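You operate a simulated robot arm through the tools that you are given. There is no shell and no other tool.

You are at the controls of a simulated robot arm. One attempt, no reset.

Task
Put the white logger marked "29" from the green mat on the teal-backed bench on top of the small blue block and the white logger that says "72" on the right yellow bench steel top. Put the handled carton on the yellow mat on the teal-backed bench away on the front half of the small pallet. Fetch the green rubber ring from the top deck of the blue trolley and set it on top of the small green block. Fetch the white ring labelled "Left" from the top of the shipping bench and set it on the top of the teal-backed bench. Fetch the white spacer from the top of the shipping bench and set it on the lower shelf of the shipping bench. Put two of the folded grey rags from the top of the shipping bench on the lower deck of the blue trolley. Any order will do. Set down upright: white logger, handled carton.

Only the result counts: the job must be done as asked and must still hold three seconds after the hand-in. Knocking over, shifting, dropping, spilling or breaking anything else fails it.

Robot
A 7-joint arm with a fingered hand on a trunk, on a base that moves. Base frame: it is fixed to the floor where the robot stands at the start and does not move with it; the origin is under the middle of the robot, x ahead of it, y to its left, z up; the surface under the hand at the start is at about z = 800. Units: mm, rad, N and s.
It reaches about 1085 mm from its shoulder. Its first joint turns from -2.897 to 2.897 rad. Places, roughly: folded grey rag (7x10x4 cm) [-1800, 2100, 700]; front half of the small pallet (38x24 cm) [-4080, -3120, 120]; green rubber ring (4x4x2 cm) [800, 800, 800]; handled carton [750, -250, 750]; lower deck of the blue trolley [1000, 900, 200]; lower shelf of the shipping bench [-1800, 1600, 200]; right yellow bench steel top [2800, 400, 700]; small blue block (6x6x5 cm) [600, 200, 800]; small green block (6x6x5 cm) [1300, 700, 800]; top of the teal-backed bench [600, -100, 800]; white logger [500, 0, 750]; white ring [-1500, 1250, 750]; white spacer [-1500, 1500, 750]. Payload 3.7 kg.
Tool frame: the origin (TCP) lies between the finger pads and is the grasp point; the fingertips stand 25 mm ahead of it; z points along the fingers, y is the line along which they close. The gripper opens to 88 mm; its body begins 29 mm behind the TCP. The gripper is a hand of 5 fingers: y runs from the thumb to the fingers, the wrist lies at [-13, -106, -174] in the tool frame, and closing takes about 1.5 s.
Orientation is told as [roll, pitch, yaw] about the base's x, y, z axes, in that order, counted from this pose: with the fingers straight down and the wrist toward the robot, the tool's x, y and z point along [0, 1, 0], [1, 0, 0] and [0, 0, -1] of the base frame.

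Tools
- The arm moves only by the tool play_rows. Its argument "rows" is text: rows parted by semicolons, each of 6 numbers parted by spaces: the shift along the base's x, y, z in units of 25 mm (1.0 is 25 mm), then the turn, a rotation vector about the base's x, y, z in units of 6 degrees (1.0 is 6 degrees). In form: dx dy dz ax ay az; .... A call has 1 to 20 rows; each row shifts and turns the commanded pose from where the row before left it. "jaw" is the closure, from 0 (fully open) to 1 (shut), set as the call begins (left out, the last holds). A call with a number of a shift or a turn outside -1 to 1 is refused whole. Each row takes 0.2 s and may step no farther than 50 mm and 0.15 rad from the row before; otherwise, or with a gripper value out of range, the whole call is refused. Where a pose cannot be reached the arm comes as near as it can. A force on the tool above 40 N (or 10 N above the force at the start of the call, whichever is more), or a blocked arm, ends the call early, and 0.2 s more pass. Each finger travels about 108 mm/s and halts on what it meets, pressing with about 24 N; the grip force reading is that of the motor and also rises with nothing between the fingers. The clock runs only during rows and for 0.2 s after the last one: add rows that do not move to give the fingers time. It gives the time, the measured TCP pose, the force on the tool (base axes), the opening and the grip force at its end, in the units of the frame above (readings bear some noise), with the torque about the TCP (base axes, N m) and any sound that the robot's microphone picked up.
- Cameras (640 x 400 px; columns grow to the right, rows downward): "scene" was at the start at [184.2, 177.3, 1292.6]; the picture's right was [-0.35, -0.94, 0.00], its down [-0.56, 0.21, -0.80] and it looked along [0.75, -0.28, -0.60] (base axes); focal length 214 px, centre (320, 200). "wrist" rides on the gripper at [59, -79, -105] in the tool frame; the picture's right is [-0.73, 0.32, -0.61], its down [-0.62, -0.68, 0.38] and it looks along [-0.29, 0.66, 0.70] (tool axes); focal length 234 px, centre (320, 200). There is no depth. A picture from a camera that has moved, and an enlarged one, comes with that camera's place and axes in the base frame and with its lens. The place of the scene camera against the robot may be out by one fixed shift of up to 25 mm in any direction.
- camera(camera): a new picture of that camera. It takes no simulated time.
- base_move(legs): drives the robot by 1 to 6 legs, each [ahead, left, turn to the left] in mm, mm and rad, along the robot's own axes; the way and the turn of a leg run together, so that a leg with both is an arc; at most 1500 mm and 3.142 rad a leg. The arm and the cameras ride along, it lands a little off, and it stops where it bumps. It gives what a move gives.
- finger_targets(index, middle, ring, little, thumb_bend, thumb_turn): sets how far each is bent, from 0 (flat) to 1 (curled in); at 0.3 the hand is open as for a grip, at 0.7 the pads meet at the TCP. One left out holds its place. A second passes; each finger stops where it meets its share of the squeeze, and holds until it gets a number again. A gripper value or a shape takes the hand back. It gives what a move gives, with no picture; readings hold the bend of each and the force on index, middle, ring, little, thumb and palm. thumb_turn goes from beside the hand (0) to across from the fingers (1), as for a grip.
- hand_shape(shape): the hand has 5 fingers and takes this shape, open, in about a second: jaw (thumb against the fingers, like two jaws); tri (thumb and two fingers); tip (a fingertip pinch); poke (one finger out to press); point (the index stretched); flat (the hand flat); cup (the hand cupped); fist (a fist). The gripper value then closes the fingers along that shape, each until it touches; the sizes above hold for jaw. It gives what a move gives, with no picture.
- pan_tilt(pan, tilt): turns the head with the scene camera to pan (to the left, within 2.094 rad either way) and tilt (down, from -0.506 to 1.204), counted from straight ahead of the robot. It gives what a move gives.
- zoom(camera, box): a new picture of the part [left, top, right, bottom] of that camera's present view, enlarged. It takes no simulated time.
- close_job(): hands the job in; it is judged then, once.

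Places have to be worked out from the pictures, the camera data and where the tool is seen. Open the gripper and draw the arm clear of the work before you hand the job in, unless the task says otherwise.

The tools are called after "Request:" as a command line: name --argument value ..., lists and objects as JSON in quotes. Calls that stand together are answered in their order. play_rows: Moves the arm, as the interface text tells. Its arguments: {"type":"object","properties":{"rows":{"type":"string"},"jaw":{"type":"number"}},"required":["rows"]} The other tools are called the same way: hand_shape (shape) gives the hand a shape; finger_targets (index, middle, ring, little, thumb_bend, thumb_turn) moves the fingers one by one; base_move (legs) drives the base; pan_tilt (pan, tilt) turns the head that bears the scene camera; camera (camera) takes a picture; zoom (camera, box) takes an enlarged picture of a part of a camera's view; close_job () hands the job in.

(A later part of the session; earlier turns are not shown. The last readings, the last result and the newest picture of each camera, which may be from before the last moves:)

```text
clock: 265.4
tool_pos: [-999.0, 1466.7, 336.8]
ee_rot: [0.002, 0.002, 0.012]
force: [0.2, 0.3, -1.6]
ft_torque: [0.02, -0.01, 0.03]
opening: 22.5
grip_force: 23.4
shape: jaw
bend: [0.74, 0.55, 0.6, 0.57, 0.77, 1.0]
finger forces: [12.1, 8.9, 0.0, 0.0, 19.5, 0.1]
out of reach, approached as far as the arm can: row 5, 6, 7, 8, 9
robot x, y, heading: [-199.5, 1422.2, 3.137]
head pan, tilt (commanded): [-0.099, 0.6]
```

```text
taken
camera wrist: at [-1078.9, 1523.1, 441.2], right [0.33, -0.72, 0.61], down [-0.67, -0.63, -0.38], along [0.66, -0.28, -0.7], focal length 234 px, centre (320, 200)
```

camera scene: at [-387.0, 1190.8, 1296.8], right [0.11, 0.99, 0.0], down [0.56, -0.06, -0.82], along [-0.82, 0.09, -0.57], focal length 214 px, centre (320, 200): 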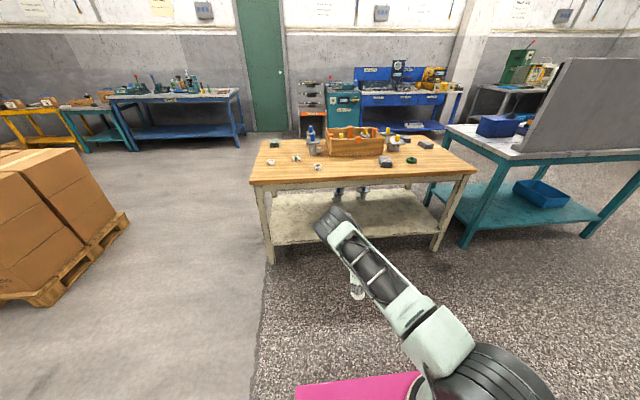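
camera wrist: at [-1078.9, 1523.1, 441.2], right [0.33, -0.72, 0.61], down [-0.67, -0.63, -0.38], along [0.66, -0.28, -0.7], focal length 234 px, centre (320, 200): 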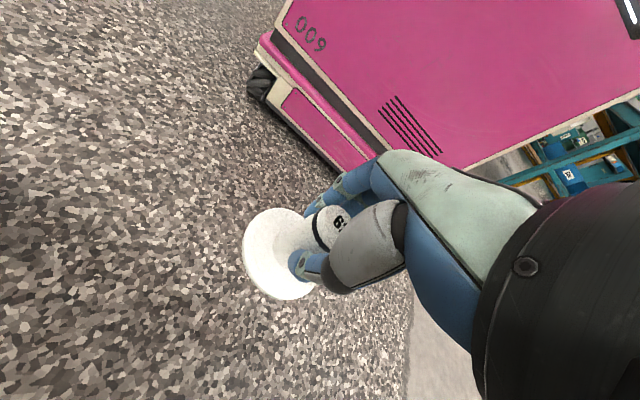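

I need the true arm geometry, so I take two views of the arm from different head pans to triangulate shoulder and elbow.

Request:
pan_tilt --pan -1.0 --tilt 0.8

Request:
camera --camera "scene"

Request:
pan_tilt --pan 0.4 --tilt 0.8

Request:
camera --camera "scene"

```text
clock: 266.6
tool_pos: [-998.1, 1465.4, 336.8]
ee_rot: [0.0, 0.001, 0.015]
force: [-0.7, -0.2, -0.4]
ft_torque: [0.03, -0.02, 0.03]
opening: 22.0
grip_force: 24.3
shape: jaw
bend: [0.74, 0.55, 0.6, 0.57, 0.77, 1.0]
finger forces: [12.1, 8.8, 0.0, 0.0, 19.4, 0.0]
robot x, y, heading: [-199.5, 1421.8, 3.135]
head pan, tilt (commanded): [-1.0, 0.799]
```

```text
taken
camera scene: at [-342.2, 1249.5, 1279.9], right [0.85, 0.53, 0.0], down [0.38, -0.61, -0.7], along [-0.37, 0.59, -0.72], focal length 214 px, centre (320, 200)
```

scene: 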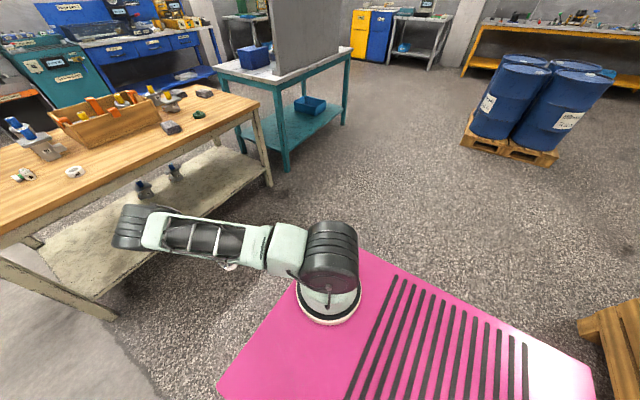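

```text
clock: 268.1
tool_pos: [-999.9, 1465.1, 335.7]
ee_rot: [-0.001, 0.001, 0.015]
force: [1.0, -0.7, -2.0]
ft_torque: [0.01, 0.0, -0.01]
opening: 22.2
grip_force: 24.2
shape: jaw
bend: [0.74, 0.55, 0.6, 0.57, 0.77, 1.0]
finger forces: [12.0, 8.9, 0.0, 0.0, 19.4, 0.1]
robot x, y, heading: [-197.8, 1425.7, 3.138]
head pan, tilt (commanded): [0.4, 0.799]
```

```text
taken
camera scene: at [-373.7, 1150.5, 1279.9], right [-0.38, 0.92, 0.0], down [0.66, 0.27, -0.7], along [-0.64, -0.27, -0.72], focal length 214 px, centre (320, 200)
```

scene: 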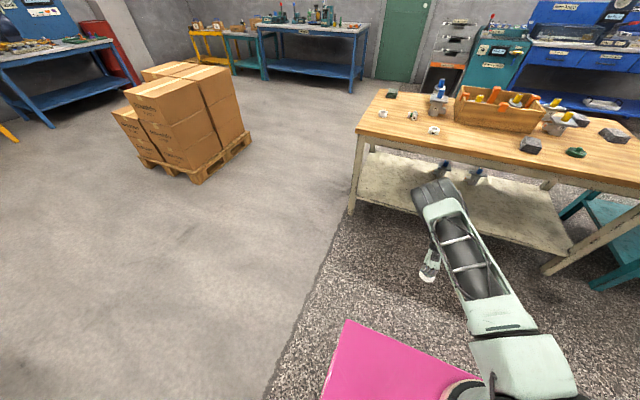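

Triangulated elbow ≈(−815, 1287, 908). Turning the hand changes the elbow swivel when high but not when low, so a loop should work: turn the hand back while low, go up, turn CCW while high (elbow moves in-line), then come down keeping that. First turn back here.

Request:
play_rows --rows "0 0 1 0 0 -1; 0 0 1 0 0 -1; 0 0 1 0 0 -1; 0 0 1 0 0 -1; 0 0 1 0 0 -1; 0 0 0 0 0 -1; 0 0 0 0 0 -1; 0 0 0 0 0 -1; 0 0 0 0 0 -1; 0 0 0 0 0 -1; 0 0 0 0 0 -1; 0 0 0 0 0 -1; 0 0 0 0 0 -1; 0 0 0 0 0 -1; 0 0 0 0 0 -1; 0 0 0 0 0 -1; 0 0 0 0 0 -1; 0 0 0 0 0 -1; 0 0 0 0 0 -1; 0 0 0 0 0 -1"

Request:
play_rows --rows "0 0 0 0 0 -1; 0 0 0 0 0 -1; 0 0 0 0 0 -1; 0 0 0 0 0 -1; 0 0 0 0 0 -1; 0 0 0 0 0 -1; 0 0 0 0 0 -1; 0 0 0 0 0 -1; 0 0 0 0 0 -1; 0 0 0 0 0 -1; 0 0 1 0 0 0; 0 0 1 0 0 0; 0 0 1 0 0 0; 0 0 1 0 0 0; 0 0 1 0 0 0; 0 0 1 0 0 0; 0 0 1 0 0 0; 0 0 1 0 0 0; 0 0 1 0 0 0; 0 0 1 0 0 0"

Request:
play_rows --rows "0 0 1 0 0 0; 0 0 1 0 0 0; 0 0 1 0 0 0; 0 0 1 0 0 0; 0 0 1 0 0 0; 0 0 1 0 0 0; 0 0 1 0 0 0; 0 0 1 0 0 0; 0 0 1 0 0 0; 0 0 1 0 0 0; 0 0 1 0 0 0; 0 0 1 0 0 0; 0 0 1 0 0 0; 0 0 1 0 0 0; 0 0 1 0 0 0; 0 0 0 0 0 0"

Request:
pan_tilt --pan -0.1 --tilt 0.6

Request:
camera --camera "scene"

```text
clock: 272.4
tool_pos: [-999.5, 1464.2, 462.0]
ee_rot: [0.0, 0.003, -2.082]
force: [0.0, 0.3, -2.0]
ft_torque: [0.0, -0.02, 0.0]
opening: 22.2
grip_force: 23.7
shape: jaw
bend: [0.74, 0.55, 0.6, 0.57, 0.77, 1.0]
finger forces: [12.2, 8.9, 0.0, 0.0, 19.2, 0.1]
robot x, y, heading: [-203.6, 1423.4, 3.136]
head pan, tilt (commanded): [0.4, 0.799]
```

```text
clock: 276.6
tool_pos: [-1000.0, 1465.2, 712.5]
ee_rot: [0.001, 0.001, -3.129]
force: [-0.8, 1.0, -1.0]
ft_torque: [-0.01, -0.02, 0.0]
opening: 21.8
grip_force: 24.0
shape: jaw
bend: [0.74, 0.55, 0.6, 0.57, 0.77, 1.0]
finger forces: [12.8, 8.9, 0.0, 0.0, 19.1, 0.1]
robot x, y, heading: [-197.5, 1424.4, 3.132]
head pan, tilt (commanded): [0.4, 0.799]
```

```text
clock: 279.9
tool_pos: [-999.7, 1465.6, 1087.6]
ee_rot: [0.0, 0.002, -3.13]
force: [-0.1, 0.1, -1.9]
ft_torque: [-0.02, -0.06, -0.05]
opening: 22.3
grip_force: 23.7
shape: jaw
bend: [0.74, 0.55, 0.6, 0.57, 0.77, 1.0]
finger forces: [13.0, 8.5, 0.1, 0.1, 19.0, 0.0]
robot x, y, heading: [-197.5, 1423.9, 3.134]
head pan, tilt (commanded): [0.4, 0.799]
```

```text
clock: 280.9
tool_pos: [-999.8, 1464.9, 1087.2]
ee_rot: [0.0, 0.002, -3.129]
force: [-0.2, -0.3, -0.9]
ft_torque: [0.02, -0.01, -0.01]
opening: 22.0
grip_force: 24.5
shape: jaw
bend: [0.74, 0.55, 0.6, 0.57, 0.77, 1.0]
finger forces: [13.0, 8.6, 0.1, 0.0, 19.0, 0.0]
robot x, y, heading: [-198.3, 1424.6, 3.135]
head pan, tilt (commanded): [-0.099, 0.6]
```

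```text
taken
camera scene: at [-386.9, 1190.7, 1296.8], right [0.11, 0.99, 0.0], down [0.56, -0.06, -0.82], along [-0.82, 0.09, -0.57], focal length 214 px, centre (320, 200)
```

scene: 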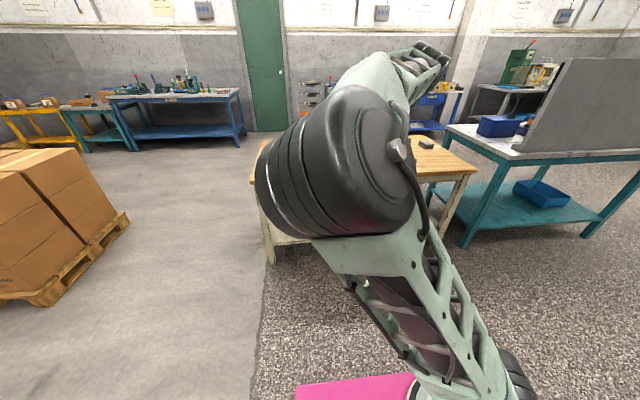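

Now I turn the hand CCW 120° here at height and look at the elbow again.

Request:
play_rows --rows "0 0 0 0 0 1; 0 0 0 0 0 1; 0 0 0 0 0 1; 0 0 0 0 0 1; 0 0 0 0 0 1; 0 0 0 0 0 1; 0 0 0 0 0 1; 0 0 0 0 0 1; 0 0 0 0 0 1; 0 0 0 0 0 1; 0 0 0 0 0 0"

Request:
camera --camera "scene"

Request:
play_rows --rows "0 0 0 0 0 1; 0 0 0 0 0 1; 0 0 0 0 0 1; 0 0 0 0 0 1; 0 0 0 0 0 1; 0 0 0 0 0 1; 0 0 0 0 0 1; 0 0 0 0 0 1; 0 0 0 0 0 1; 0 0 0 0 0 1; 0 0 0 0 0 0"

Request:
camera --camera "scene"

```text
clock: 283.3
tool_pos: [-999.2, 1465.8, 1087.0]
ee_rot: [0.001, 0.002, -2.08]
force: [-0.4, 0.1, -1.6]
ft_torque: [0.04, -0.02, 0.0]
opening: 22.0
grip_force: 24.1
shape: jaw
bend: [0.74, 0.55, 0.6, 0.57, 0.77, 1.0]
finger forces: [12.8, 8.6, 0.0, 0.1, 19.0, 0.0]
robot x, y, heading: [-199.2, 1423.7, 3.135]
head pan, tilt (commanded): [-0.099, 0.6]
```

```text
taken
camera scene: at [-386.9, 1190.8, 1296.8], right [0.11, 0.99, 0.0], down [0.56, -0.06, -0.82], along [-0.82, 0.09, -0.57], focal length 214 px, centre (320, 200)
```

scene: 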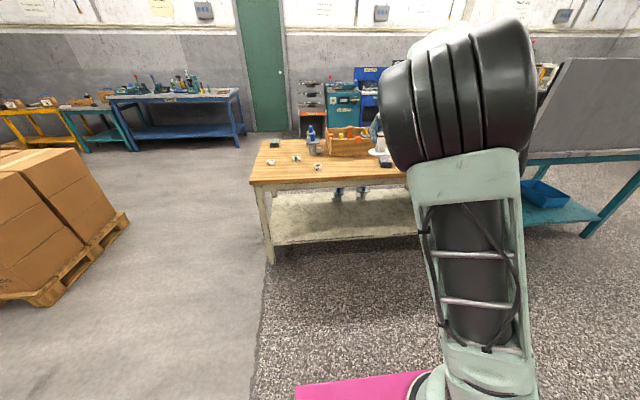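

```text
clock: 285.7
tool_pos: [-999.6, 1464.3, 1087.4]
ee_rot: [-0.001, 0.003, -1.033]
force: [0.1, -0.7, -1.7]
ft_torque: [0.05, 0.01, 0.03]
opening: 22.1
grip_force: 24.5
shape: jaw
bend: [0.74, 0.55, 0.6, 0.57, 0.77, 1.0]
finger forces: [13.0, 8.7, 0.0, 0.0, 19.0, 0.0]
robot x, y, heading: [-199.0, 1427.9, 3.135]
head pan, tilt (commanded): [-0.099, 0.6]
```

```text
taken
camera scene: at [-386.9, 1190.8, 1296.8], right [0.11, 0.99, 0.0], down [0.56, -0.06, -0.82], along [-0.82, 0.09, -0.57], focal length 214 px, centre (320, 200)
```

scene: 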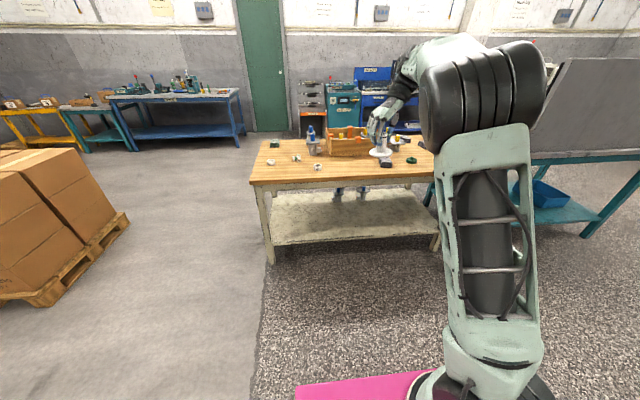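

At yaw +60…+120° the elbow is in-line at height. I now descend with this yaw and check the floor.

Request:
play_rows --rows "0 0 -1 0 0 0; 0 0 -1 0 0 0; 0 0 -1 0 0 0; 0 0 -1 0 0 0; 0 0 -1 0 0 0; 0 0 -1 0 0 0; 0 0 -1 0 0 0; 0 0 -1 0 0 0; 0 0 -1 0 0 0; 0 0 -1 0 0 0; 0 0 -1 0 0 0; 0 0 -1 0 0 0; 0 0 -1 0 0 0; 0 0 -1 0 0 0; 0 0 -1 0 0 0; 0 0 -1 0 0 0; 0 0 -1 0 0 0; 0 0 -1 0 0 0; 0 0 -1 0 0 0; 0 0 -1 0 0 0"

Request:
play_rows --rows "0 0 -1 0 0 0; 0 0 -1 0 0 0; 0 0 -1 0 0 0; 0 0 -1 0 0 0; 0 0 -1 0 0 0; 0 0 -1 0 0 0; 0 0 -1 0 0 0; 0 0 -1 0 0 0; 0 0 -1 0 0 0; 0 0 -1 0 0 0; 0 0 -1 0 0 0; 0 0 -1 0 0 0; 0 0 0 0 0 0"

Request:
camera --camera "scene"

```text
clock: 289.9
tool_pos: [-998.5, 1465.0, 586.3]
ee_rot: [0.001, 0.002, -1.033]
force: [0.7, 0.7, -1.7]
ft_torque: [0.03, 0.02, 0.01]
opening: 22.3
grip_force: 23.7
shape: jaw
bend: [0.74, 0.55, 0.6, 0.57, 0.77, 1.0]
finger forces: [13.1, 8.7, 0.0, 0.0, 19.0, 0.0]
robot x, y, heading: [-199.2, 1421.1, 3.13]
head pan, tilt (commanded): [-0.099, 0.6]
```

```text
clock: 292.7
tool_pos: [-994.5, 1464.9, 323.8]
ee_rot: [-0.001, 0.002, -1.035]
force: [-0.8, 0.3, -2.0]
ft_torque: [0.03, 0.02, 0.03]
opening: 22.3
grip_force: 24.5
shape: jaw
bend: [0.74, 0.55, 0.6, 0.57, 0.77, 1.0]
finger forces: [13.0, 8.8, 0.0, 0.0, 19.0, 0.1]
out of reach, approached as far as the arm can: row 11, 12
robot x, y, heading: [-198.4, 1424.5, 3.138]
head pan, tilt (commanded): [-0.099, 0.6]
```

```text
taken
camera scene: at [-387.0, 1190.8, 1296.8], right [0.11, 0.99, 0.0], down [0.56, -0.06, -0.82], along [-0.82, 0.09, -0.57], focal length 214 px, centre (320, 200)
```

scene: 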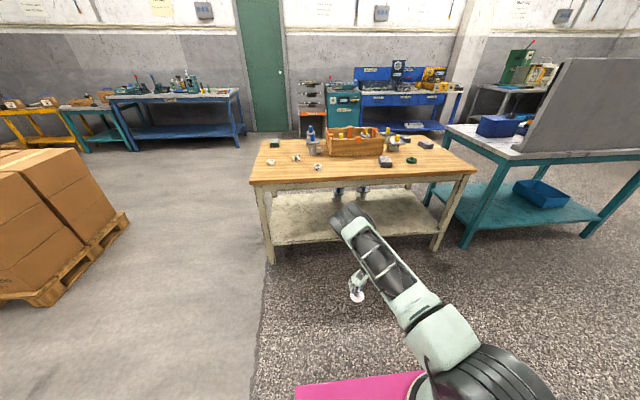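

The floor is a genuine shoulder limit (wrist can't go below z≈490), so the spacer must be released a little above the shelf. I'll regrip it at the very top of its post so it hangs lower. First: rise and turn the hand back.

Request:
play_rows --rows "0 0 1 0 0 -1; 0 0 1 0 0 -1; 0 0 1 0 0 -1; 0 0 1 0 0 -1; 0 0 1 0 0 -1; 0 0 1 0 0 -1; 0 0 1 0 0 -1; 0 0 1 0 0 -1; 0 0 1 0 0 -1; 0 0 1 0 0 -1; 0 0 1 0 0 -1; 0 0 1 0 0 -1; 0 0 1 0 0 -1; 0 0 1 0 0 -1; 0 0 1 0 0 -1; 0 0 1 0 0 -1; 0 0 1 0 0 -1; 0 0 1 0 0 -1; 0 0 1 0 0 -1; 0 0 1 0 0 -1"

Request:
play_rows --rows "-0.5 0 1 0 0 0; -0.5 0 1 0 0 0; -0.5 0 1 0 0 0; -0.5 0 1 0 0 0; -0.5 0 0 0 0 0; 0 0 0 0 0 0"

Request:
camera --camera "wrist"

Request:
camera --camera "scene"

```text
clock: 296.9
tool_pos: [-991.6, 1465.9, 825.2]
ee_rot: [0.0, 0.0, -3.128]
force: [0.5, 0.0, -1.5]
ft_torque: [-0.03, 0.0, -0.02]
opening: 22.0
grip_force: 24.4
shape: jaw
bend: [0.74, 0.55, 0.6, 0.57, 0.77, 1.0]
finger forces: [13.1, 8.8, 0.0, 0.1, 19.1, 0.1]
robot x, y, heading: [-202.1, 1422.3, 3.137]
head pan, tilt (commanded): [-0.099, 0.6]
```

```text
clock: 298.3
tool_pos: [-1056.7, 1465.7, 923.8]
ee_rot: [0.0, 0.002, -3.129]
force: [-0.7, 0.7, -0.9]
ft_torque: [0.0, -0.02, -0.02]
opening: 22.3
grip_force: 23.9
shape: jaw
bend: [0.74, 0.55, 0.6, 0.57, 0.77, 1.0]
finger forces: [13.0, 8.8, 0.0, 0.0, 19.0, 0.1]
robot x, y, heading: [-202.3, 1419.2, 3.131]
head pan, tilt (commanded): [-0.099, 0.6]
```

```text
taken
camera wrist: at [-976.0, 1407.3, 1029.0], right [-0.33, 0.72, 0.61], down [0.67, 0.63, -0.38], along [-0.66, 0.28, -0.7], focal length 234 px, centre (320, 200)
```

wrist: 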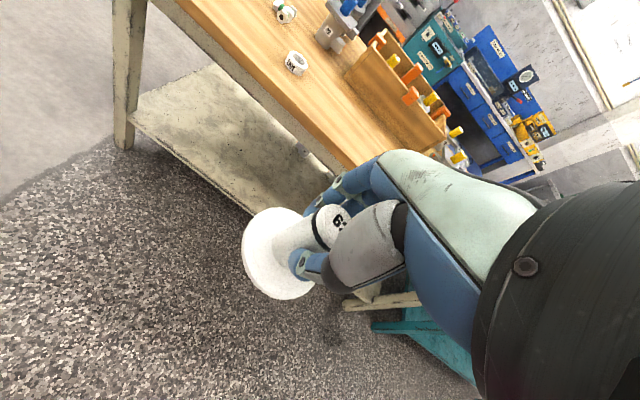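

```text
taken
camera scene: at [-386.9, 1190.7, 1296.8], right [0.11, 0.99, 0.0], down [0.56, -0.06, -0.82], along [-0.82, 0.09, -0.57], focal length 214 px, centre (320, 200)
```

scene: 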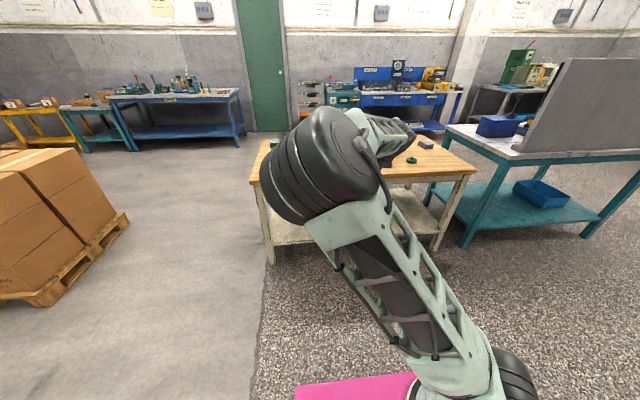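

I zoom this view to measure bench-edge and shelf-edge positions precisely.

Request:
zoom --camera "wrist" --box '[110, 0, 370, 220]'

```text
1.82 times, centred on (240, 110) of wrist
camera zoom: at [-976.0, 1407.3, 1029.0], right [-0.33, 0.72, 0.61], down [0.67, 0.63, -0.38], along [-0.66, 0.28, -0.7], focal length 426 px, centre (466, 364)
```

zoom: 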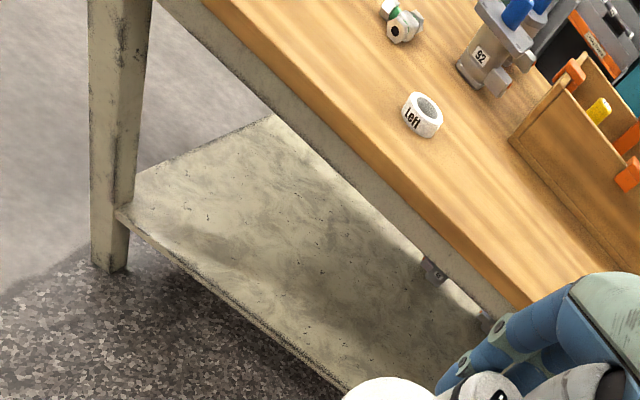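

Bench edge ≈ x −1420, shelf front ≈ −1473. I drive forward to set the spacer down on the bench top near its front for a higher regrip.

Request:
base_move --legs '[[440, 0, 0]]'

Request:
play_rows --rows "0 0 -1 0 0 0; 0 0 -1 0 0 0; 0 0 -1 0 0 0; 0 0 -1 0 0 0; 0 0 -1 0 0 0; 0 0 -0.5 0 0 0; 0 0 -0.2 0 0 0; 0 0 0 0 0 0"

Request:
camera --camera "wrist"

```text
clock: 301.0
tool_pos: [-1497.8, 1472.9, 925.1]
ee_rot: [-0.001, 0.001, -3.132]
force: [0.1, 0.6, -0.7]
ft_torque: [-0.02, 0.0, 0.01]
opening: 22.1
grip_force: 24.0
shape: jaw
bend: [0.74, 0.55, 0.6, 0.57, 0.77, 1.0]
finger forces: [13.1, 8.7, 0.0, 0.1, 19.1, 0.0]
robot x, y, heading: [-643.8, 1427.5, 3.129]
head pan, tilt (commanded): [-0.099, 0.6]
```

```text
clock: 302.8
tool_pos: [-1496.8, 1473.3, 780.5]
ee_rot: [0.0, 0.0, -3.132]
force: [0.1, -0.2, -1.5]
ft_torque: [0.02, -0.01, 0.01]
opening: 22.1
grip_force: 23.8
shape: jaw
bend: [0.74, 0.55, 0.6, 0.57, 0.77, 1.0]
finger forces: [13.0, 8.7, 0.0, 0.0, 18.9, 0.1]
robot x, y, heading: [-641.6, 1429.4, 3.13]
head pan, tilt (commanded): [-0.099, 0.6]
```

```text
taken
camera wrist: at [-1418.4, 1414.8, 886.1], right [-0.33, 0.72, 0.61], down [0.68, 0.63, -0.38], along [-0.66, 0.28, -0.7], focal length 234 px, centre (320, 200)
```

wrist: 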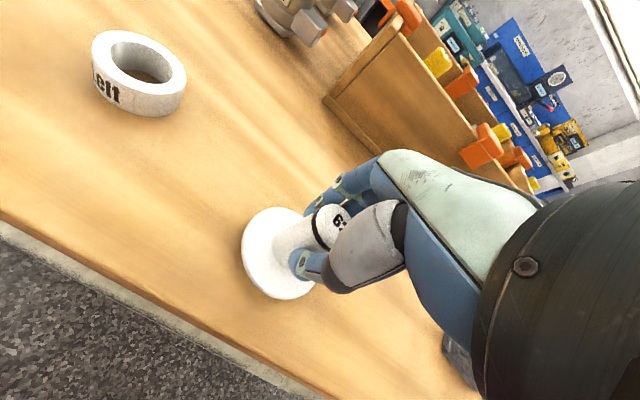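

I zoom to measure the bench front edge accurately from nearly above.

Request:
zoom --camera "wrist" --box '[40, 200, 300, 400]'

```text
2.00 times, centred on (170, 300) of wrist
camera zoom: at [-1418.4, 1414.8, 886.1], right [-0.33, 0.72, 0.61], down [0.68, 0.63, -0.38], along [-0.66, 0.28, -0.7], focal length 468 px, centre (620, 0)
```

zoom: 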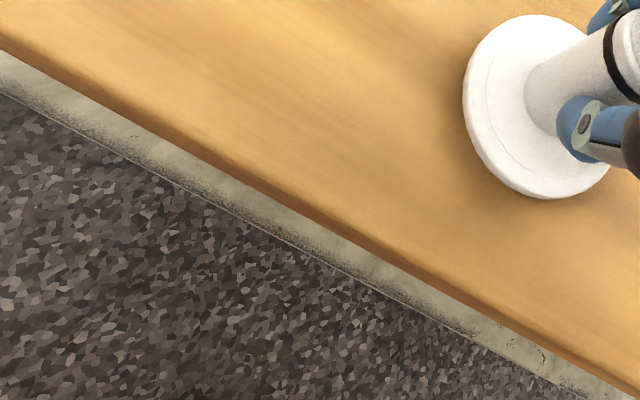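

Bench edge measures x≈−1435 and the apron is flush with it. I lower the spacer to contact and release it on the bench for the regrip.

Request:
play_rows --rows "0 0 -0.2 0 0 0; 0 0 -0.1 0 0 0; 0 0 0 0 0 0"

Request:
play_rows --rows "0 0 -0.05 0 0 0; 0 0 -0.05 0 0 0; 0 0 0 0 0 0"

```text
clock: 303.6
tool_pos: [-1498.6, 1472.5, 774.9]
ee_rot: [0.0, 0.002, -3.133]
force: [1.7, -1.3, 3.6]
ft_torque: [0.01, 0.14, 0.02]
opening: 22.1
grip_force: 24.1
shape: jaw
bend: [0.74, 0.55, 0.6, 0.57, 0.77, 1.0]
finger forces: [12.2, 9.4, 0.0, 0.0, 20.7, 0.1]
robot x, y, heading: [-639.1, 1425.1, 3.128]
head pan, tilt (commanded): [-0.099, 0.6]
```

```text
clock: 304.4
tool_pos: [-1497.0, 1472.6, 772.0]
ee_rot: [0.0, -0.001, -3.133]
force: [1.3, -2.1, 12.6]
ft_torque: [0.02, 0.29, 0.05]
opening: 22.8
grip_force: 23.6
shape: jaw
bend: [0.74, 0.55, 0.6, 0.57, 0.77, 1.0]
finger forces: [13.2, 10.6, 0.0, 0.1, 22.6, 0.0]
robot x, y, heading: [-640.1, 1425.0, 3.131]
head pan, tilt (commanded): [-0.099, 0.6]
```

Contact. I open, raise the hand ~26 mm along the post, and check before regripping.

Request:
play_rows --rows "0 0 0 0 0 0; 0 0 0 0 0 0; 0 0 0 0 0 0; 0 0 0 0 0 0; 0 0 0 0 0 0" --jaw 0.3

Request:
play_rows --rows "0 0 0.5 0 0 0; 0 0 0.5 0 0 0; 0 0 0 0 0 0"

Request:
zoom --camera "wrist" --box '[200, 160, 400, 320]'

```text
clock: 305.6
tool_pos: [-1497.4, 1473.4, 772.3]
ee_rot: [0.001, 0.001, -3.133]
force: [-0.2, 0.7, -0.6]
ft_torque: [0.01, -0.02, 0.03]
opening: 61.4
grip_force: 0.0
shape: jaw
bend: [0.28, 0.37, 0.34, 0.35, 0.58, 0.99]
finger forces: [0.0, 0.0, 0.0, 0.0, 0.1, 0.0]
robot x, y, heading: [-644.1, 1431.6, 3.129]
head pan, tilt (commanded): [-0.099, 0.6]
```

```text
clock: 306.4
tool_pos: [-1498.5, 1472.8, 796.6]
ee_rot: [-0.001, 0.003, -3.133]
force: [-0.2, 0.1, -0.2]
ft_torque: [0.04, 0.0, -0.01]
opening: 61.4
grip_force: 0.1
shape: jaw
bend: [0.28, 0.37, 0.34, 0.35, 0.58, 0.99]
finger forces: [0.1, 0.0, 0.0, 0.0, 0.0, 0.0]
robot x, y, heading: [-642.0, 1425.2, 3.129]
head pan, tilt (commanded): [-0.099, 0.6]
```

```text
2.50 times, centred on (300, 240) of wrist
camera zoom: at [-1418.8, 1414.7, 902.0], right [-0.33, 0.72, 0.61], down [0.68, 0.63, -0.38], along [-0.66, 0.28, -0.7], focal length 585 px, centre (370, 100)
```

zoom: 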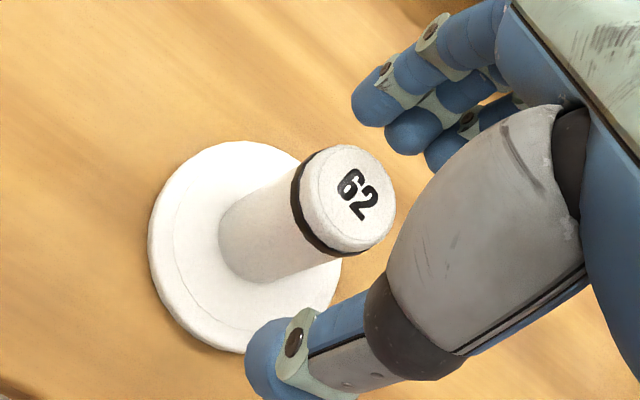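

The spacer stands free; I regrip it near the top at this height and test-lift.

Request:
play_rows --rows "0 0 0 0 0 0; 0 0 0 0 0 0; 0 0 0 0 0 0; 0 0 0 0 0 0; 0 0 0 0 0 0; 0 0 0 0 0 0; 0 0 0 0 0 0" --jaw 1

Request:
zoom --camera "wrist" --box '[200, 160, 400, 320]'

Request:
play_rows --rows "0 0 0.3 0 0 0; 0 0 0.5 0 0 0; 0 0 1 0 0 0; 0 0 0 0 0 0; 0 0 0 0 0 0"

Request:
zoom --camera "wrist" --box '[200, 160, 400, 320]'

```text
clock: 308.0
tool_pos: [-1497.9, 1472.9, 797.2]
ee_rot: [0.0, 0.002, -3.133]
force: [0.4, -0.1, 0.9]
ft_torque: [-0.04, 0.01, -0.01]
opening: 23.0
grip_force: 24.4
shape: jaw
bend: [0.74, 0.55, 0.58, 0.55, 0.76, 1.0]
finger forces: [11.5, 7.8, 0.0, 0.0, 20.2, 0.0]
robot x, y, heading: [-644.8, 1425.1, 3.128]
head pan, tilt (commanded): [-0.099, 0.6]
```

```text
2.50 times, centred on (300, 240) of wrist
camera zoom: at [-1418.8, 1414.7, 901.9], right [-0.33, 0.72, 0.61], down [0.68, 0.63, -0.38], along [-0.66, 0.28, -0.7], focal length 585 px, centre (370, 100)
```

zoom: 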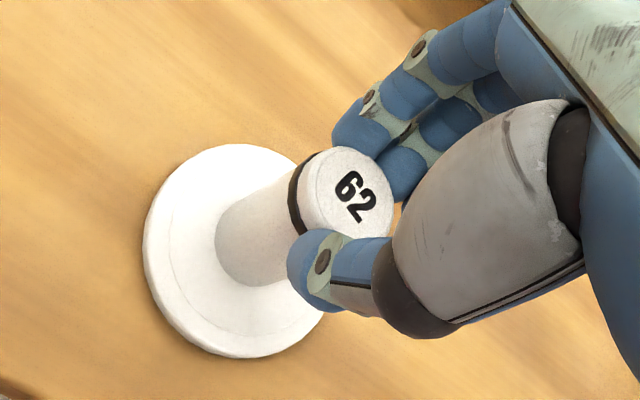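

```text
clock: 309.2
tool_pos: [-1498.0, 1472.1, 842.1]
ee_rot: [0.0, 0.002, -3.132]
force: [0.8, 0.4, -1.7]
ft_torque: [-0.03, 0.02, 0.02]
opening: 23.0
grip_force: 24.0
shape: jaw
bend: [0.74, 0.55, 0.58, 0.55, 0.76, 1.0]
finger forces: [12.2, 7.7, 0.0, 0.1, 20.0, 0.0]
robot x, y, heading: [-645.6, 1426.2, 3.131]
head pan, tilt (commanded): [-0.099, 0.6]
```

```text
2.50 times, centred on (300, 240) of wrist
camera zoom: at [-1418.3, 1414.7, 946.5], right [-0.33, 0.72, 0.61], down [0.68, 0.63, -0.38], along [-0.66, 0.28, -0.7], focal length 585 px, centre (370, 100)
```

zoom: 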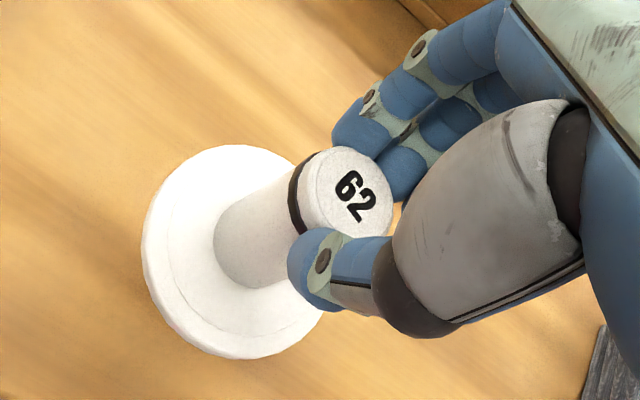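

Regripped near the top: the spacer bottom is now ~69 mm below TCP. I back away, then lower the hand in front of the bench at ~1010 mm reach.

Request:
base_move --legs '[[-443, 0, 0]]'

Request:
play_rows --rows "-0.8 -0.1 -1 0 0 0; -0.8 -0.1 -1 0 0 0; -0.8 -0.1 -1 0 0 0; -0.8 -0.1 -1 0 0 0; -0.8 -0.1 -1 0 0 0; -0.8 -0.1 -1 0 0 0; -0.8 0 -1 0 0 0; -0.6 0 -1 0 0 0; 0 0 -1 0 0 0; 0 0 -1 0 0 0; 0 0 -1 0 0 0; 0 0 -1 0 0 0; 0 0 -1 0 0 0; 0 0 -1 0 0 0; 0 0 -1 0 0 0; 0 0 -1 0 0 0; 0 0 -1 0 0 0; 0 0 -1 0 0 0; 0 0 -1 0 0 0; 0 0 -0.8 0 0 0"

Request:
camera --camera "wrist"

```text
clock: 311.9
tool_pos: [-1053.1, 1468.3, 842.8]
ee_rot: [0.0, 0.002, -3.131]
force: [0.5, 0.0, -1.8]
ft_torque: [-0.02, -0.04, 0.01]
opening: 23.0
grip_force: 24.4
shape: jaw
bend: [0.74, 0.55, 0.58, 0.55, 0.76, 1.0]
finger forces: [12.3, 7.8, 0.1, 0.0, 20.0, 0.1]
robot x, y, heading: [-197.0, 1423.1, 3.132]
head pan, tilt (commanded): [-0.099, 0.6]
```

```text
clock: 316.1
tool_pos: [-1208.9, 1450.8, 345.8]
ee_rot: [-0.002, 0.003, -3.13]
force: [0.0, -0.5, -2.0]
ft_torque: [0.01, -0.02, 0.01]
opening: 22.8
grip_force: 23.3
shape: jaw
bend: [0.74, 0.55, 0.58, 0.55, 0.76, 1.0]
finger forces: [12.3, 8.0, 0.1, 0.0, 19.9, 0.0]
robot x, y, heading: [-197.5, 1419.8, 3.13]
head pan, tilt (commanded): [-0.099, 0.6]
```

```text
taken
camera wrist: at [-1129.0, 1393.5, 450.7], right [-0.33, 0.72, 0.61], down [0.68, 0.63, -0.38], along [-0.66, 0.28, -0.7], focal length 234 px, centre (320, 200)
```

wrist: 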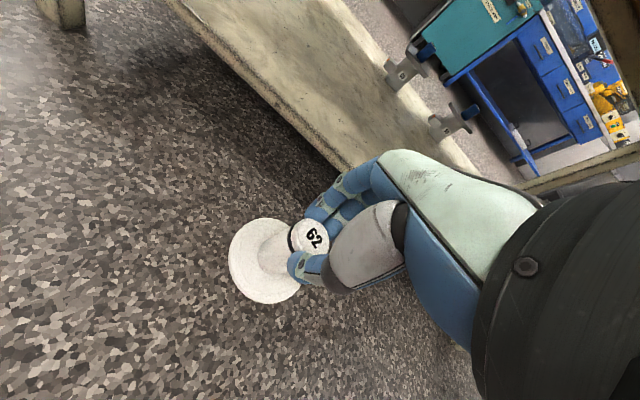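

The hand is at z≈346, 1011 mm ahead. I drive forward 220 mm first and check clearance between elbow/forearm and bench edge.

Request:
base_move --legs '[[220, 0, 0]]'

Request:
pan_tilt --pan -0.5 --tilt 0.75

Request:
camera --camera "scene"

Request:
camera --camera "wrist"

```text
clock: 317.7
tool_pos: [-1429.0, 1454.1, 346.2]
ee_rot: [-0.001, 0.001, -3.131]
force: [0.3, 0.0, -2.0]
ft_torque: [0.01, 0.0, 0.0]
opening: 22.8
grip_force: 23.5
shape: jaw
bend: [0.74, 0.55, 0.58, 0.55, 0.76, 1.0]
finger forces: [12.3, 8.1, 0.0, 0.0, 19.9, 0.1]
robot x, y, heading: [-421.1, 1423.9, 3.132]
head pan, tilt (commanded): [-0.099, 0.6]
```

```text
clock: 318.6
tool_pos: [-1429.5, 1453.1, 345.8]
ee_rot: [0.0, 0.002, -3.13]
force: [-0.7, 0.9, -1.7]
ft_torque: [0.01, -0.03, 0.0]
opening: 22.9
grip_force: 24.0
shape: jaw
bend: [0.74, 0.55, 0.58, 0.55, 0.76, 1.0]
finger forces: [12.3, 8.1, 0.0, 0.0, 19.9, 0.0]
robot x, y, heading: [-420.5, 1425.1, 3.131]
head pan, tilt (commanded): [-0.499, 0.75]
```

```text
taken
camera scene: at [-592.0, 1223.6, 1283.9], right [0.49, 0.87, 0.0], down [0.6, -0.33, -0.73], along [-0.64, 0.36, -0.68], focal length 214 px, centre (320, 200)
```

scene: 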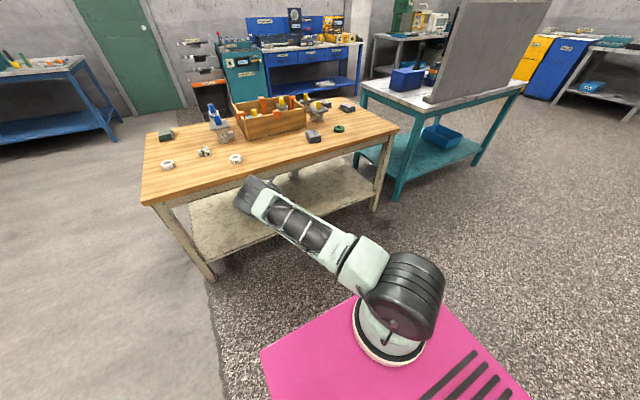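

```text
taken
camera wrist: at [-1350.2, 1396.1, 450.8], right [-0.33, 0.72, 0.61], down [0.68, 0.63, -0.38], along [-0.66, 0.28, -0.7], focal length 234 px, centre (320, 200)
```

wrist: 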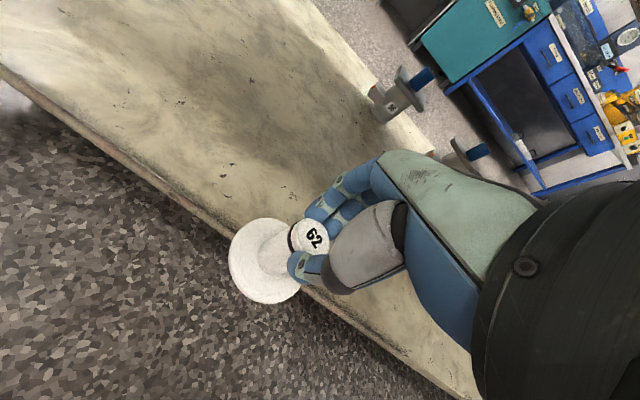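

Clearance is good (elbow ~280 mm from the edge). The shelf edge computes to x≈−1465. I drive the remaining 90 mm so the spacer is ~55 mm inside the shelf.

Request:
base_move --legs '[[90, 0, 0]]'

Request:
camera --camera "scene"

Request:
camera --camera "wrist"

```text
clock: 319.7
tool_pos: [-1519.3, 1452.7, 344.9]
ee_rot: [0.001, 0.001, -3.132]
force: [-0.5, 0.5, -0.4]
ft_torque: [0.02, 0.01, -0.03]
opening: 23.0
grip_force: 23.6
shape: jaw
bend: [0.74, 0.55, 0.58, 0.55, 0.76, 1.0]
finger forces: [12.3, 8.1, 0.0, 0.1, 20.0, 0.1]
robot x, y, heading: [-511.8, 1426.7, 3.133]
head pan, tilt (commanded): [-0.499, 0.75]
```

```text
taken
camera scene: at [-682.3, 1224.5, 1283.9], right [0.49, 0.87, 0.0], down [0.6, -0.33, -0.73], along [-0.64, 0.36, -0.68], focal length 214 px, centre (320, 200)
```

scene: 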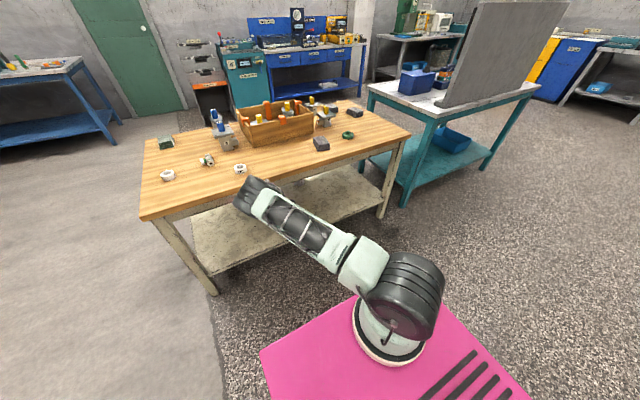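

```text
taken
camera wrist: at [-1440.7, 1396.3, 450.8], right [-0.33, 0.72, 0.61], down [0.67, 0.63, -0.38], along [-0.66, 0.28, -0.7], focal length 234 px, centre (320, 200)
```

wrist: 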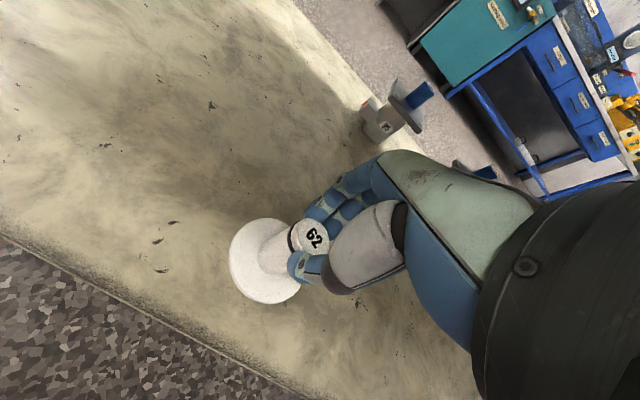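

The spacer is over the shelf, well inside the edge. I lower as far as the arm goes (~338) and then open to let it drop the last few centimetres upright.

Request:
play_rows --rows "0 0 -0.15 0 0 0; 0 0 -0.15 0 0 0; 0 0 0 0 0 0; 0 0 0 0 0 0"

Request:
zoom --camera "wrist" --box '[180, 180, 380, 330]'

```text
clock: 320.7
tool_pos: [-1520.1, 1453.8, 339.0]
ee_rot: [0.001, 0.003, -3.129]
force: [0.0, -0.2, -1.6]
ft_torque: [0.03, -0.01, 0.0]
opening: 22.8
grip_force: 24.6
shape: jaw
bend: [0.74, 0.55, 0.58, 0.55, 0.76, 1.0]
finger forces: [12.5, 8.1, 0.0, 0.0, 20.0, 0.0]
robot x, y, heading: [-508.6, 1430.7, 3.135]
head pan, tilt (commanded): [-0.499, 0.75]
```

```text
2.67 times, centred on (280, 255) of wrist
camera zoom: at [-1440.7, 1395.9, 442.9], right [-0.33, 0.72, 0.61], down [0.67, 0.63, -0.38], along [-0.66, 0.28, -0.7], focal length 624 px, centre (427, 53)
```

zoom: 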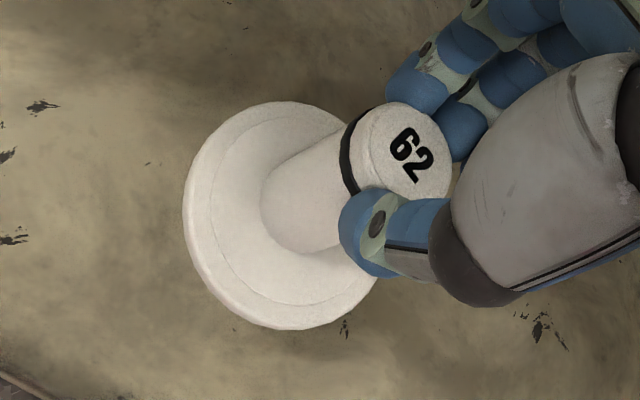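

Releasing now.

Request:
play_rows --rows "0 0 0 0 0 0; 0 0 0 0 0 0; 0 0 0 0 0 0; 0 0 0 0 0 0; 0 0 0 0 0 0; 0 0 0 0 0 0" --jaw 0.3

Request:
camera --camera "wrist"

```text
clock: 322.1
tool_pos: [-1520.1, 1453.0, 338.7]
ee_rot: [-0.001, 0.002, -3.131]
force: [0.2, 0.5, -0.2]
ft_torque: [0.02, -0.02, -0.04]
opening: 61.5
grip_force: 0.1
shape: jaw
bend: [0.28, 0.37, 0.34, 0.35, 0.58, 0.99]
finger forces: [0.0, 0.0, 0.1, 0.1, 0.0, 0.0]
robot x, y, heading: [-508.2, 1428.2, 3.133]
head pan, tilt (commanded): [-0.499, 0.75]
```

```text
taken
camera wrist: at [-1440.6, 1395.9, 442.9], right [-0.33, 0.72, 0.61], down [0.67, 0.63, -0.38], along [-0.66, 0.28, -0.7], focal length 234 px, centre (320, 200)
```

wrist: 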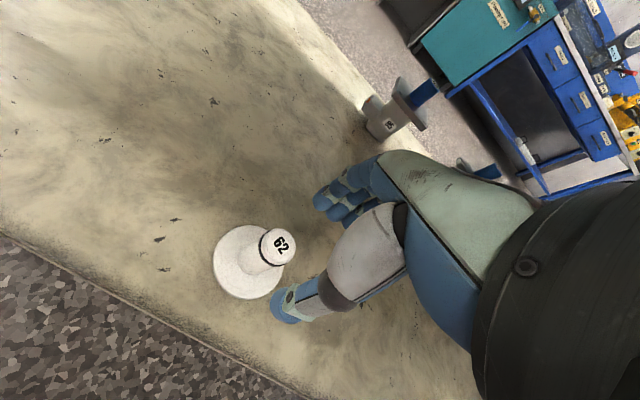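

The spacer stands upright on the lower shelf, ~65 mm inside its edge. I back the base out straight, then raise the arm.

Request:
base_move --legs '[[-310, 0, 0]]'

Request:
play_rows --rows "0 0 1 0 0 0; 0 0 1 0 0 0; 0 0 1 0 0 0; 0 0 1 0 0 0; 0 0 1 0 0 0; 0 0 1 0 0 0; 0 0 1 0 0 0; 0 0 1 0 0 0; 0 0 1 0 0 0; 0 0 1 0 0 0; 0 0 1 0 0 0; 0 0 1 0 0 0; 0 0 1 0 0 0; 0 0 1 0 0 0; 0 0 1 0 0 0; 0 0 1 0 0 0; 0 0 1 0 0 0; 0 0 1 0 0 0; 0 0 1 0 0 0; 0 0 1 0 0 0" --jaw 0

Request:
play_rows --rows "0.5 0 1 0 0 0; 0.5 0 1 0 0 0; 0.5 0 1 0 0 0; 0.5 0 1 0 0 0; 0.5 0 1 0 0 0; 0.5 0 0 0 0 0; 0.5 0 0 0 0 0; 0.5 0 0 0 0 0; 0 0 0 0 0 0"

Request:
pan_tilt --pan -0.1 --tilt 0.6

Request:
camera --camera "scene"

Request:
pan_tilt --pan 2.09 --tilt 0.45

Request:
camera --camera "scene"

```text
clock: 324.2
tool_pos: [-1206.3, 1454.1, 338.6]
ee_rot: [0.001, 0.002, -3.136]
force: [1.1, 0.0, 0.0]
ft_torque: [-0.03, -0.01, 0.01]
opening: 61.4
grip_force: 0.1
shape: jaw
bend: [0.28, 0.37, 0.34, 0.35, 0.58, 0.99]
finger forces: [0.0, 0.0, 0.0, 0.1, 0.1, 0.1]
robot x, y, heading: [-198.5, 1423.4, 3.129]
head pan, tilt (commanded): [-0.499, 0.75]
```

```text
clock: 328.4
tool_pos: [-1208.0, 1454.5, 839.5]
ee_rot: [0.0, 0.001, -3.133]
force: [-0.2, 0.4, 0.0]
ft_torque: [0.0, 0.02, 0.03]
opening: 87.9
grip_force: 0.2
shape: jaw
bend: [0.3, 0.3, 0.3, 0.3, 0.3, 0.98]
finger forces: [0.0, 0.0, 0.0, 0.0, 0.1, 0.1]
robot x, y, heading: [-198.6, 1419.7, 3.125]
head pan, tilt (commanded): [-0.499, 0.75]
```

```text
clock: 330.4
tool_pos: [-1106.5, 1452.4, 963.1]
ee_rot: [0.001, 0.002, -3.134]
force: [-0.4, -1.0, 0.3]
ft_torque: [0.02, -0.01, 0.01]
opening: 88.0
grip_force: 0.1
shape: jaw
bend: [0.3, 0.3, 0.3, 0.3, 0.3, 0.98]
finger forces: [0.0, 0.1, 0.1, 0.0, 0.0, 0.0]
robot x, y, heading: [-197.3, 1419.5, 3.122]
head pan, tilt (commanded): [-0.499, 0.75]
```

```text
clock: 331.3
tool_pos: [-1107.4, 1453.3, 963.2]
ee_rot: [0.0, 0.001, -3.135]
force: [-0.2, 0.5, 1.0]
ft_torque: [-0.02, 0.0, 0.01]
opening: 87.6
grip_force: 0.0
shape: jaw
bend: [0.3, 0.3, 0.3, 0.3, 0.3, 0.98]
finger forces: [0.0, 0.1, 0.0, 0.0, 0.0, 0.0]
robot x, y, heading: [-197.3, 1420.1, 3.13]
head pan, tilt (commanded): [-0.099, 0.6]
```

```text
taken
camera scene: at [-385.9, 1190.8, 1296.8], right [0.11, 0.99, 0.0], down [0.56, -0.06, -0.82], along [-0.82, 0.09, -0.57], focal length 214 px, centre (320, 200)
```

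scene: 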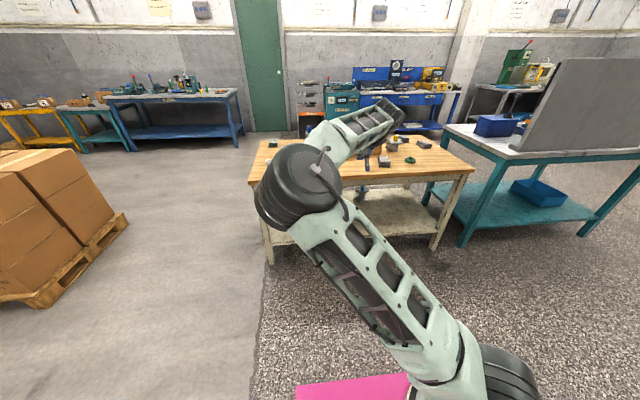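

```text
clock: 333.3
tool_pos: [-1106.9, 1452.5, 962.3]
ee_rot: [-0.002, 0.0, -3.135]
force: [0.6, -0.5, 0.3]
ft_torque: [0.01, -0.01, -0.01]
opening: 87.9
grip_force: 0.1
shape: jaw
bend: [0.3, 0.3, 0.3, 0.3, 0.3, 0.98]
finger forces: [0.1, 0.0, 0.0, 0.0, 0.0, 0.0]
robot x, y, heading: [-198.3, 1421.7, 3.13]
head pan, tilt (commanded): [2.089, 0.45]
```

```text
taken
camera scene: at [-253.7, 1100.4, 1310.4], right [-0.88, -0.48, 0.0], down [-0.21, 0.38, -0.9], along [0.44, -0.79, -0.44], focal length 214 px, centre (320, 200)
```

scene: 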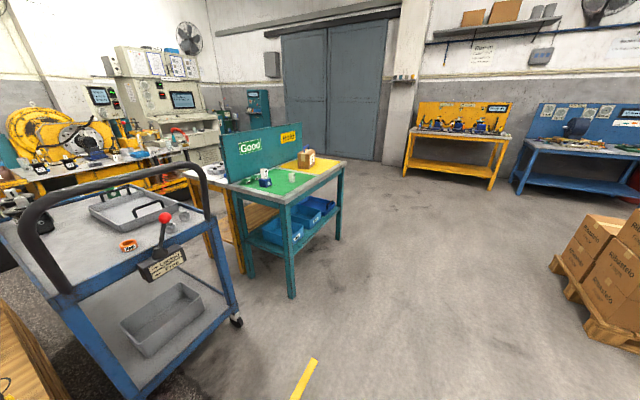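

This view shows the trolley's near end with the lever box and the lower deck with a bin. I zoom for detail.

Request:
zoom --camera "scene" --box '[0, 170, 260, 400]'

```text
1.74 times, centred on (130, 285) of scene
camera zoom: at [-253.7, 1100.4, 1310.4], right [-0.88, -0.48, 0.0], down [-0.21, 0.38, -0.9], along [0.44, -0.79, -0.44], focal length 373 px, centre (650, 52)
```

zoom: 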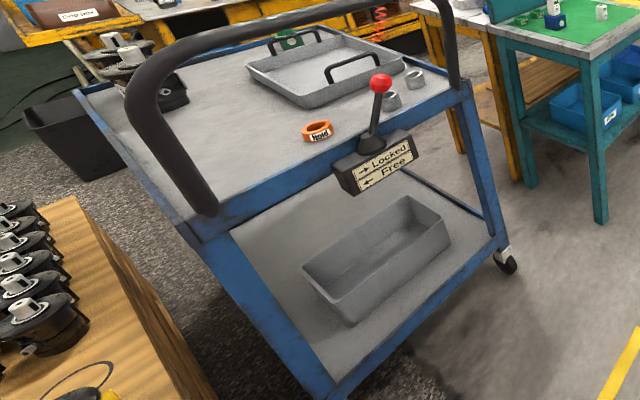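

The best way to reach the trolley's lower deck is from this end with the base turned ~45° so the forearm dips straight under the deck edge. Next I fetch the first rag: move the base toward it.

Request:
base_move --legs '[[430, -240, 0]]'

Request:
pan_tilt --pan -0.2 --tilt 0.7

Request:
camera --camera "scene"

Request:
camera --camera "wrist"

```text
clock: 336.2
tool_pos: [-1533.3, 1698.9, 962.7]
ee_rot: [0.001, 0.002, -3.133]
force: [-0.4, -0.4, 0.7]
ft_torque: [0.02, -0.01, 0.03]
opening: 87.6
grip_force: 0.1
shape: jaw
bend: [0.3, 0.3, 0.3, 0.3, 0.3, 0.98]
finger forces: [0.0, 0.0, 0.0, 0.0, 0.0, 0.1]
robot x, y, heading: [-622.8, 1669.9, 3.131]
head pan, tilt (commanded): [2.089, 0.45]
```

```text
clock: 338.4
tool_pos: [-1531.7, 1698.1, 963.3]
ee_rot: [0.001, 0.002, -3.133]
force: [0.5, 0.4, 0.0]
ft_torque: [0.03, 0.03, -0.03]
opening: 87.3
grip_force: 0.0
shape: jaw
bend: [0.3, 0.3, 0.3, 0.3, 0.3, 0.98]
finger forces: [0.0, 0.1, 0.0, 0.0, 0.0, 0.0]
robot x, y, heading: [-624.2, 1667.7, 3.132]
head pan, tilt (commanded): [-0.201, 0.7]
```

```text
taken
camera scene: at [-806.2, 1445.0, 1288.2], right [0.21, 0.98, 0.0], down [0.63, -0.14, -0.76], along [-0.75, 0.16, -0.64], focal length 214 px, centre (320, 200)
```

scene: 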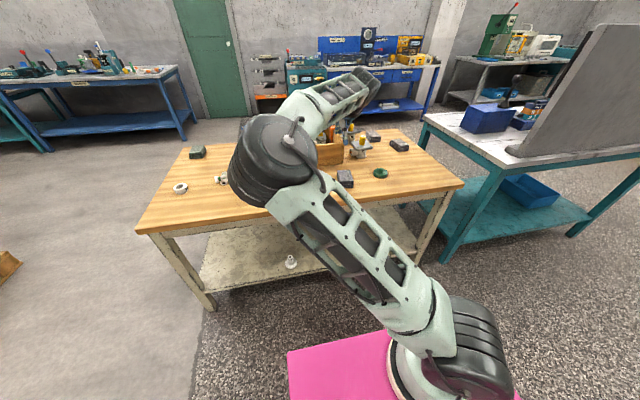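

```text
taken
camera wrist: at [-1453.4, 1640.8, 1067.8], right [-0.33, 0.72, 0.61], down [0.68, 0.63, -0.38], along [-0.66, 0.28, -0.7], focal length 234 px, centre (320, 200)
```

wrist: 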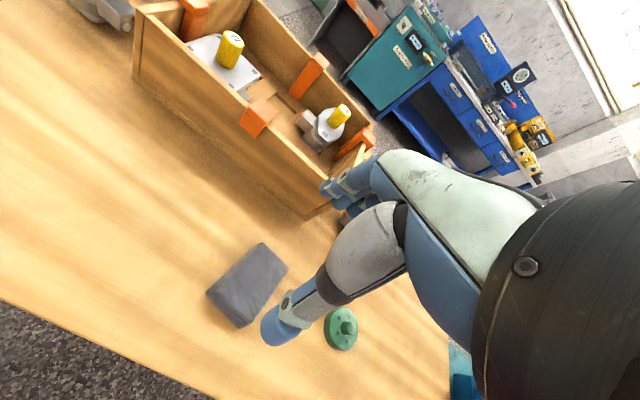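

I zoom on the near rag to measure its position and orientation.

Request:
zoom --camera "wrist" --box '[180, 220, 380, 370]'

```text
2.67 times, centred on (280, 295) of wrist
camera zoom: at [-1453.4, 1640.8, 1067.8], right [-0.33, 0.72, 0.61], down [0.68, 0.63, -0.38], along [-0.66, 0.28, -0.7], focal length 624 px, centre (427, -53)
```

zoom: 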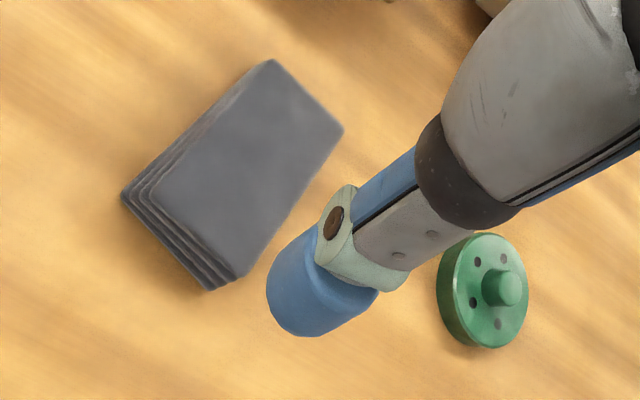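

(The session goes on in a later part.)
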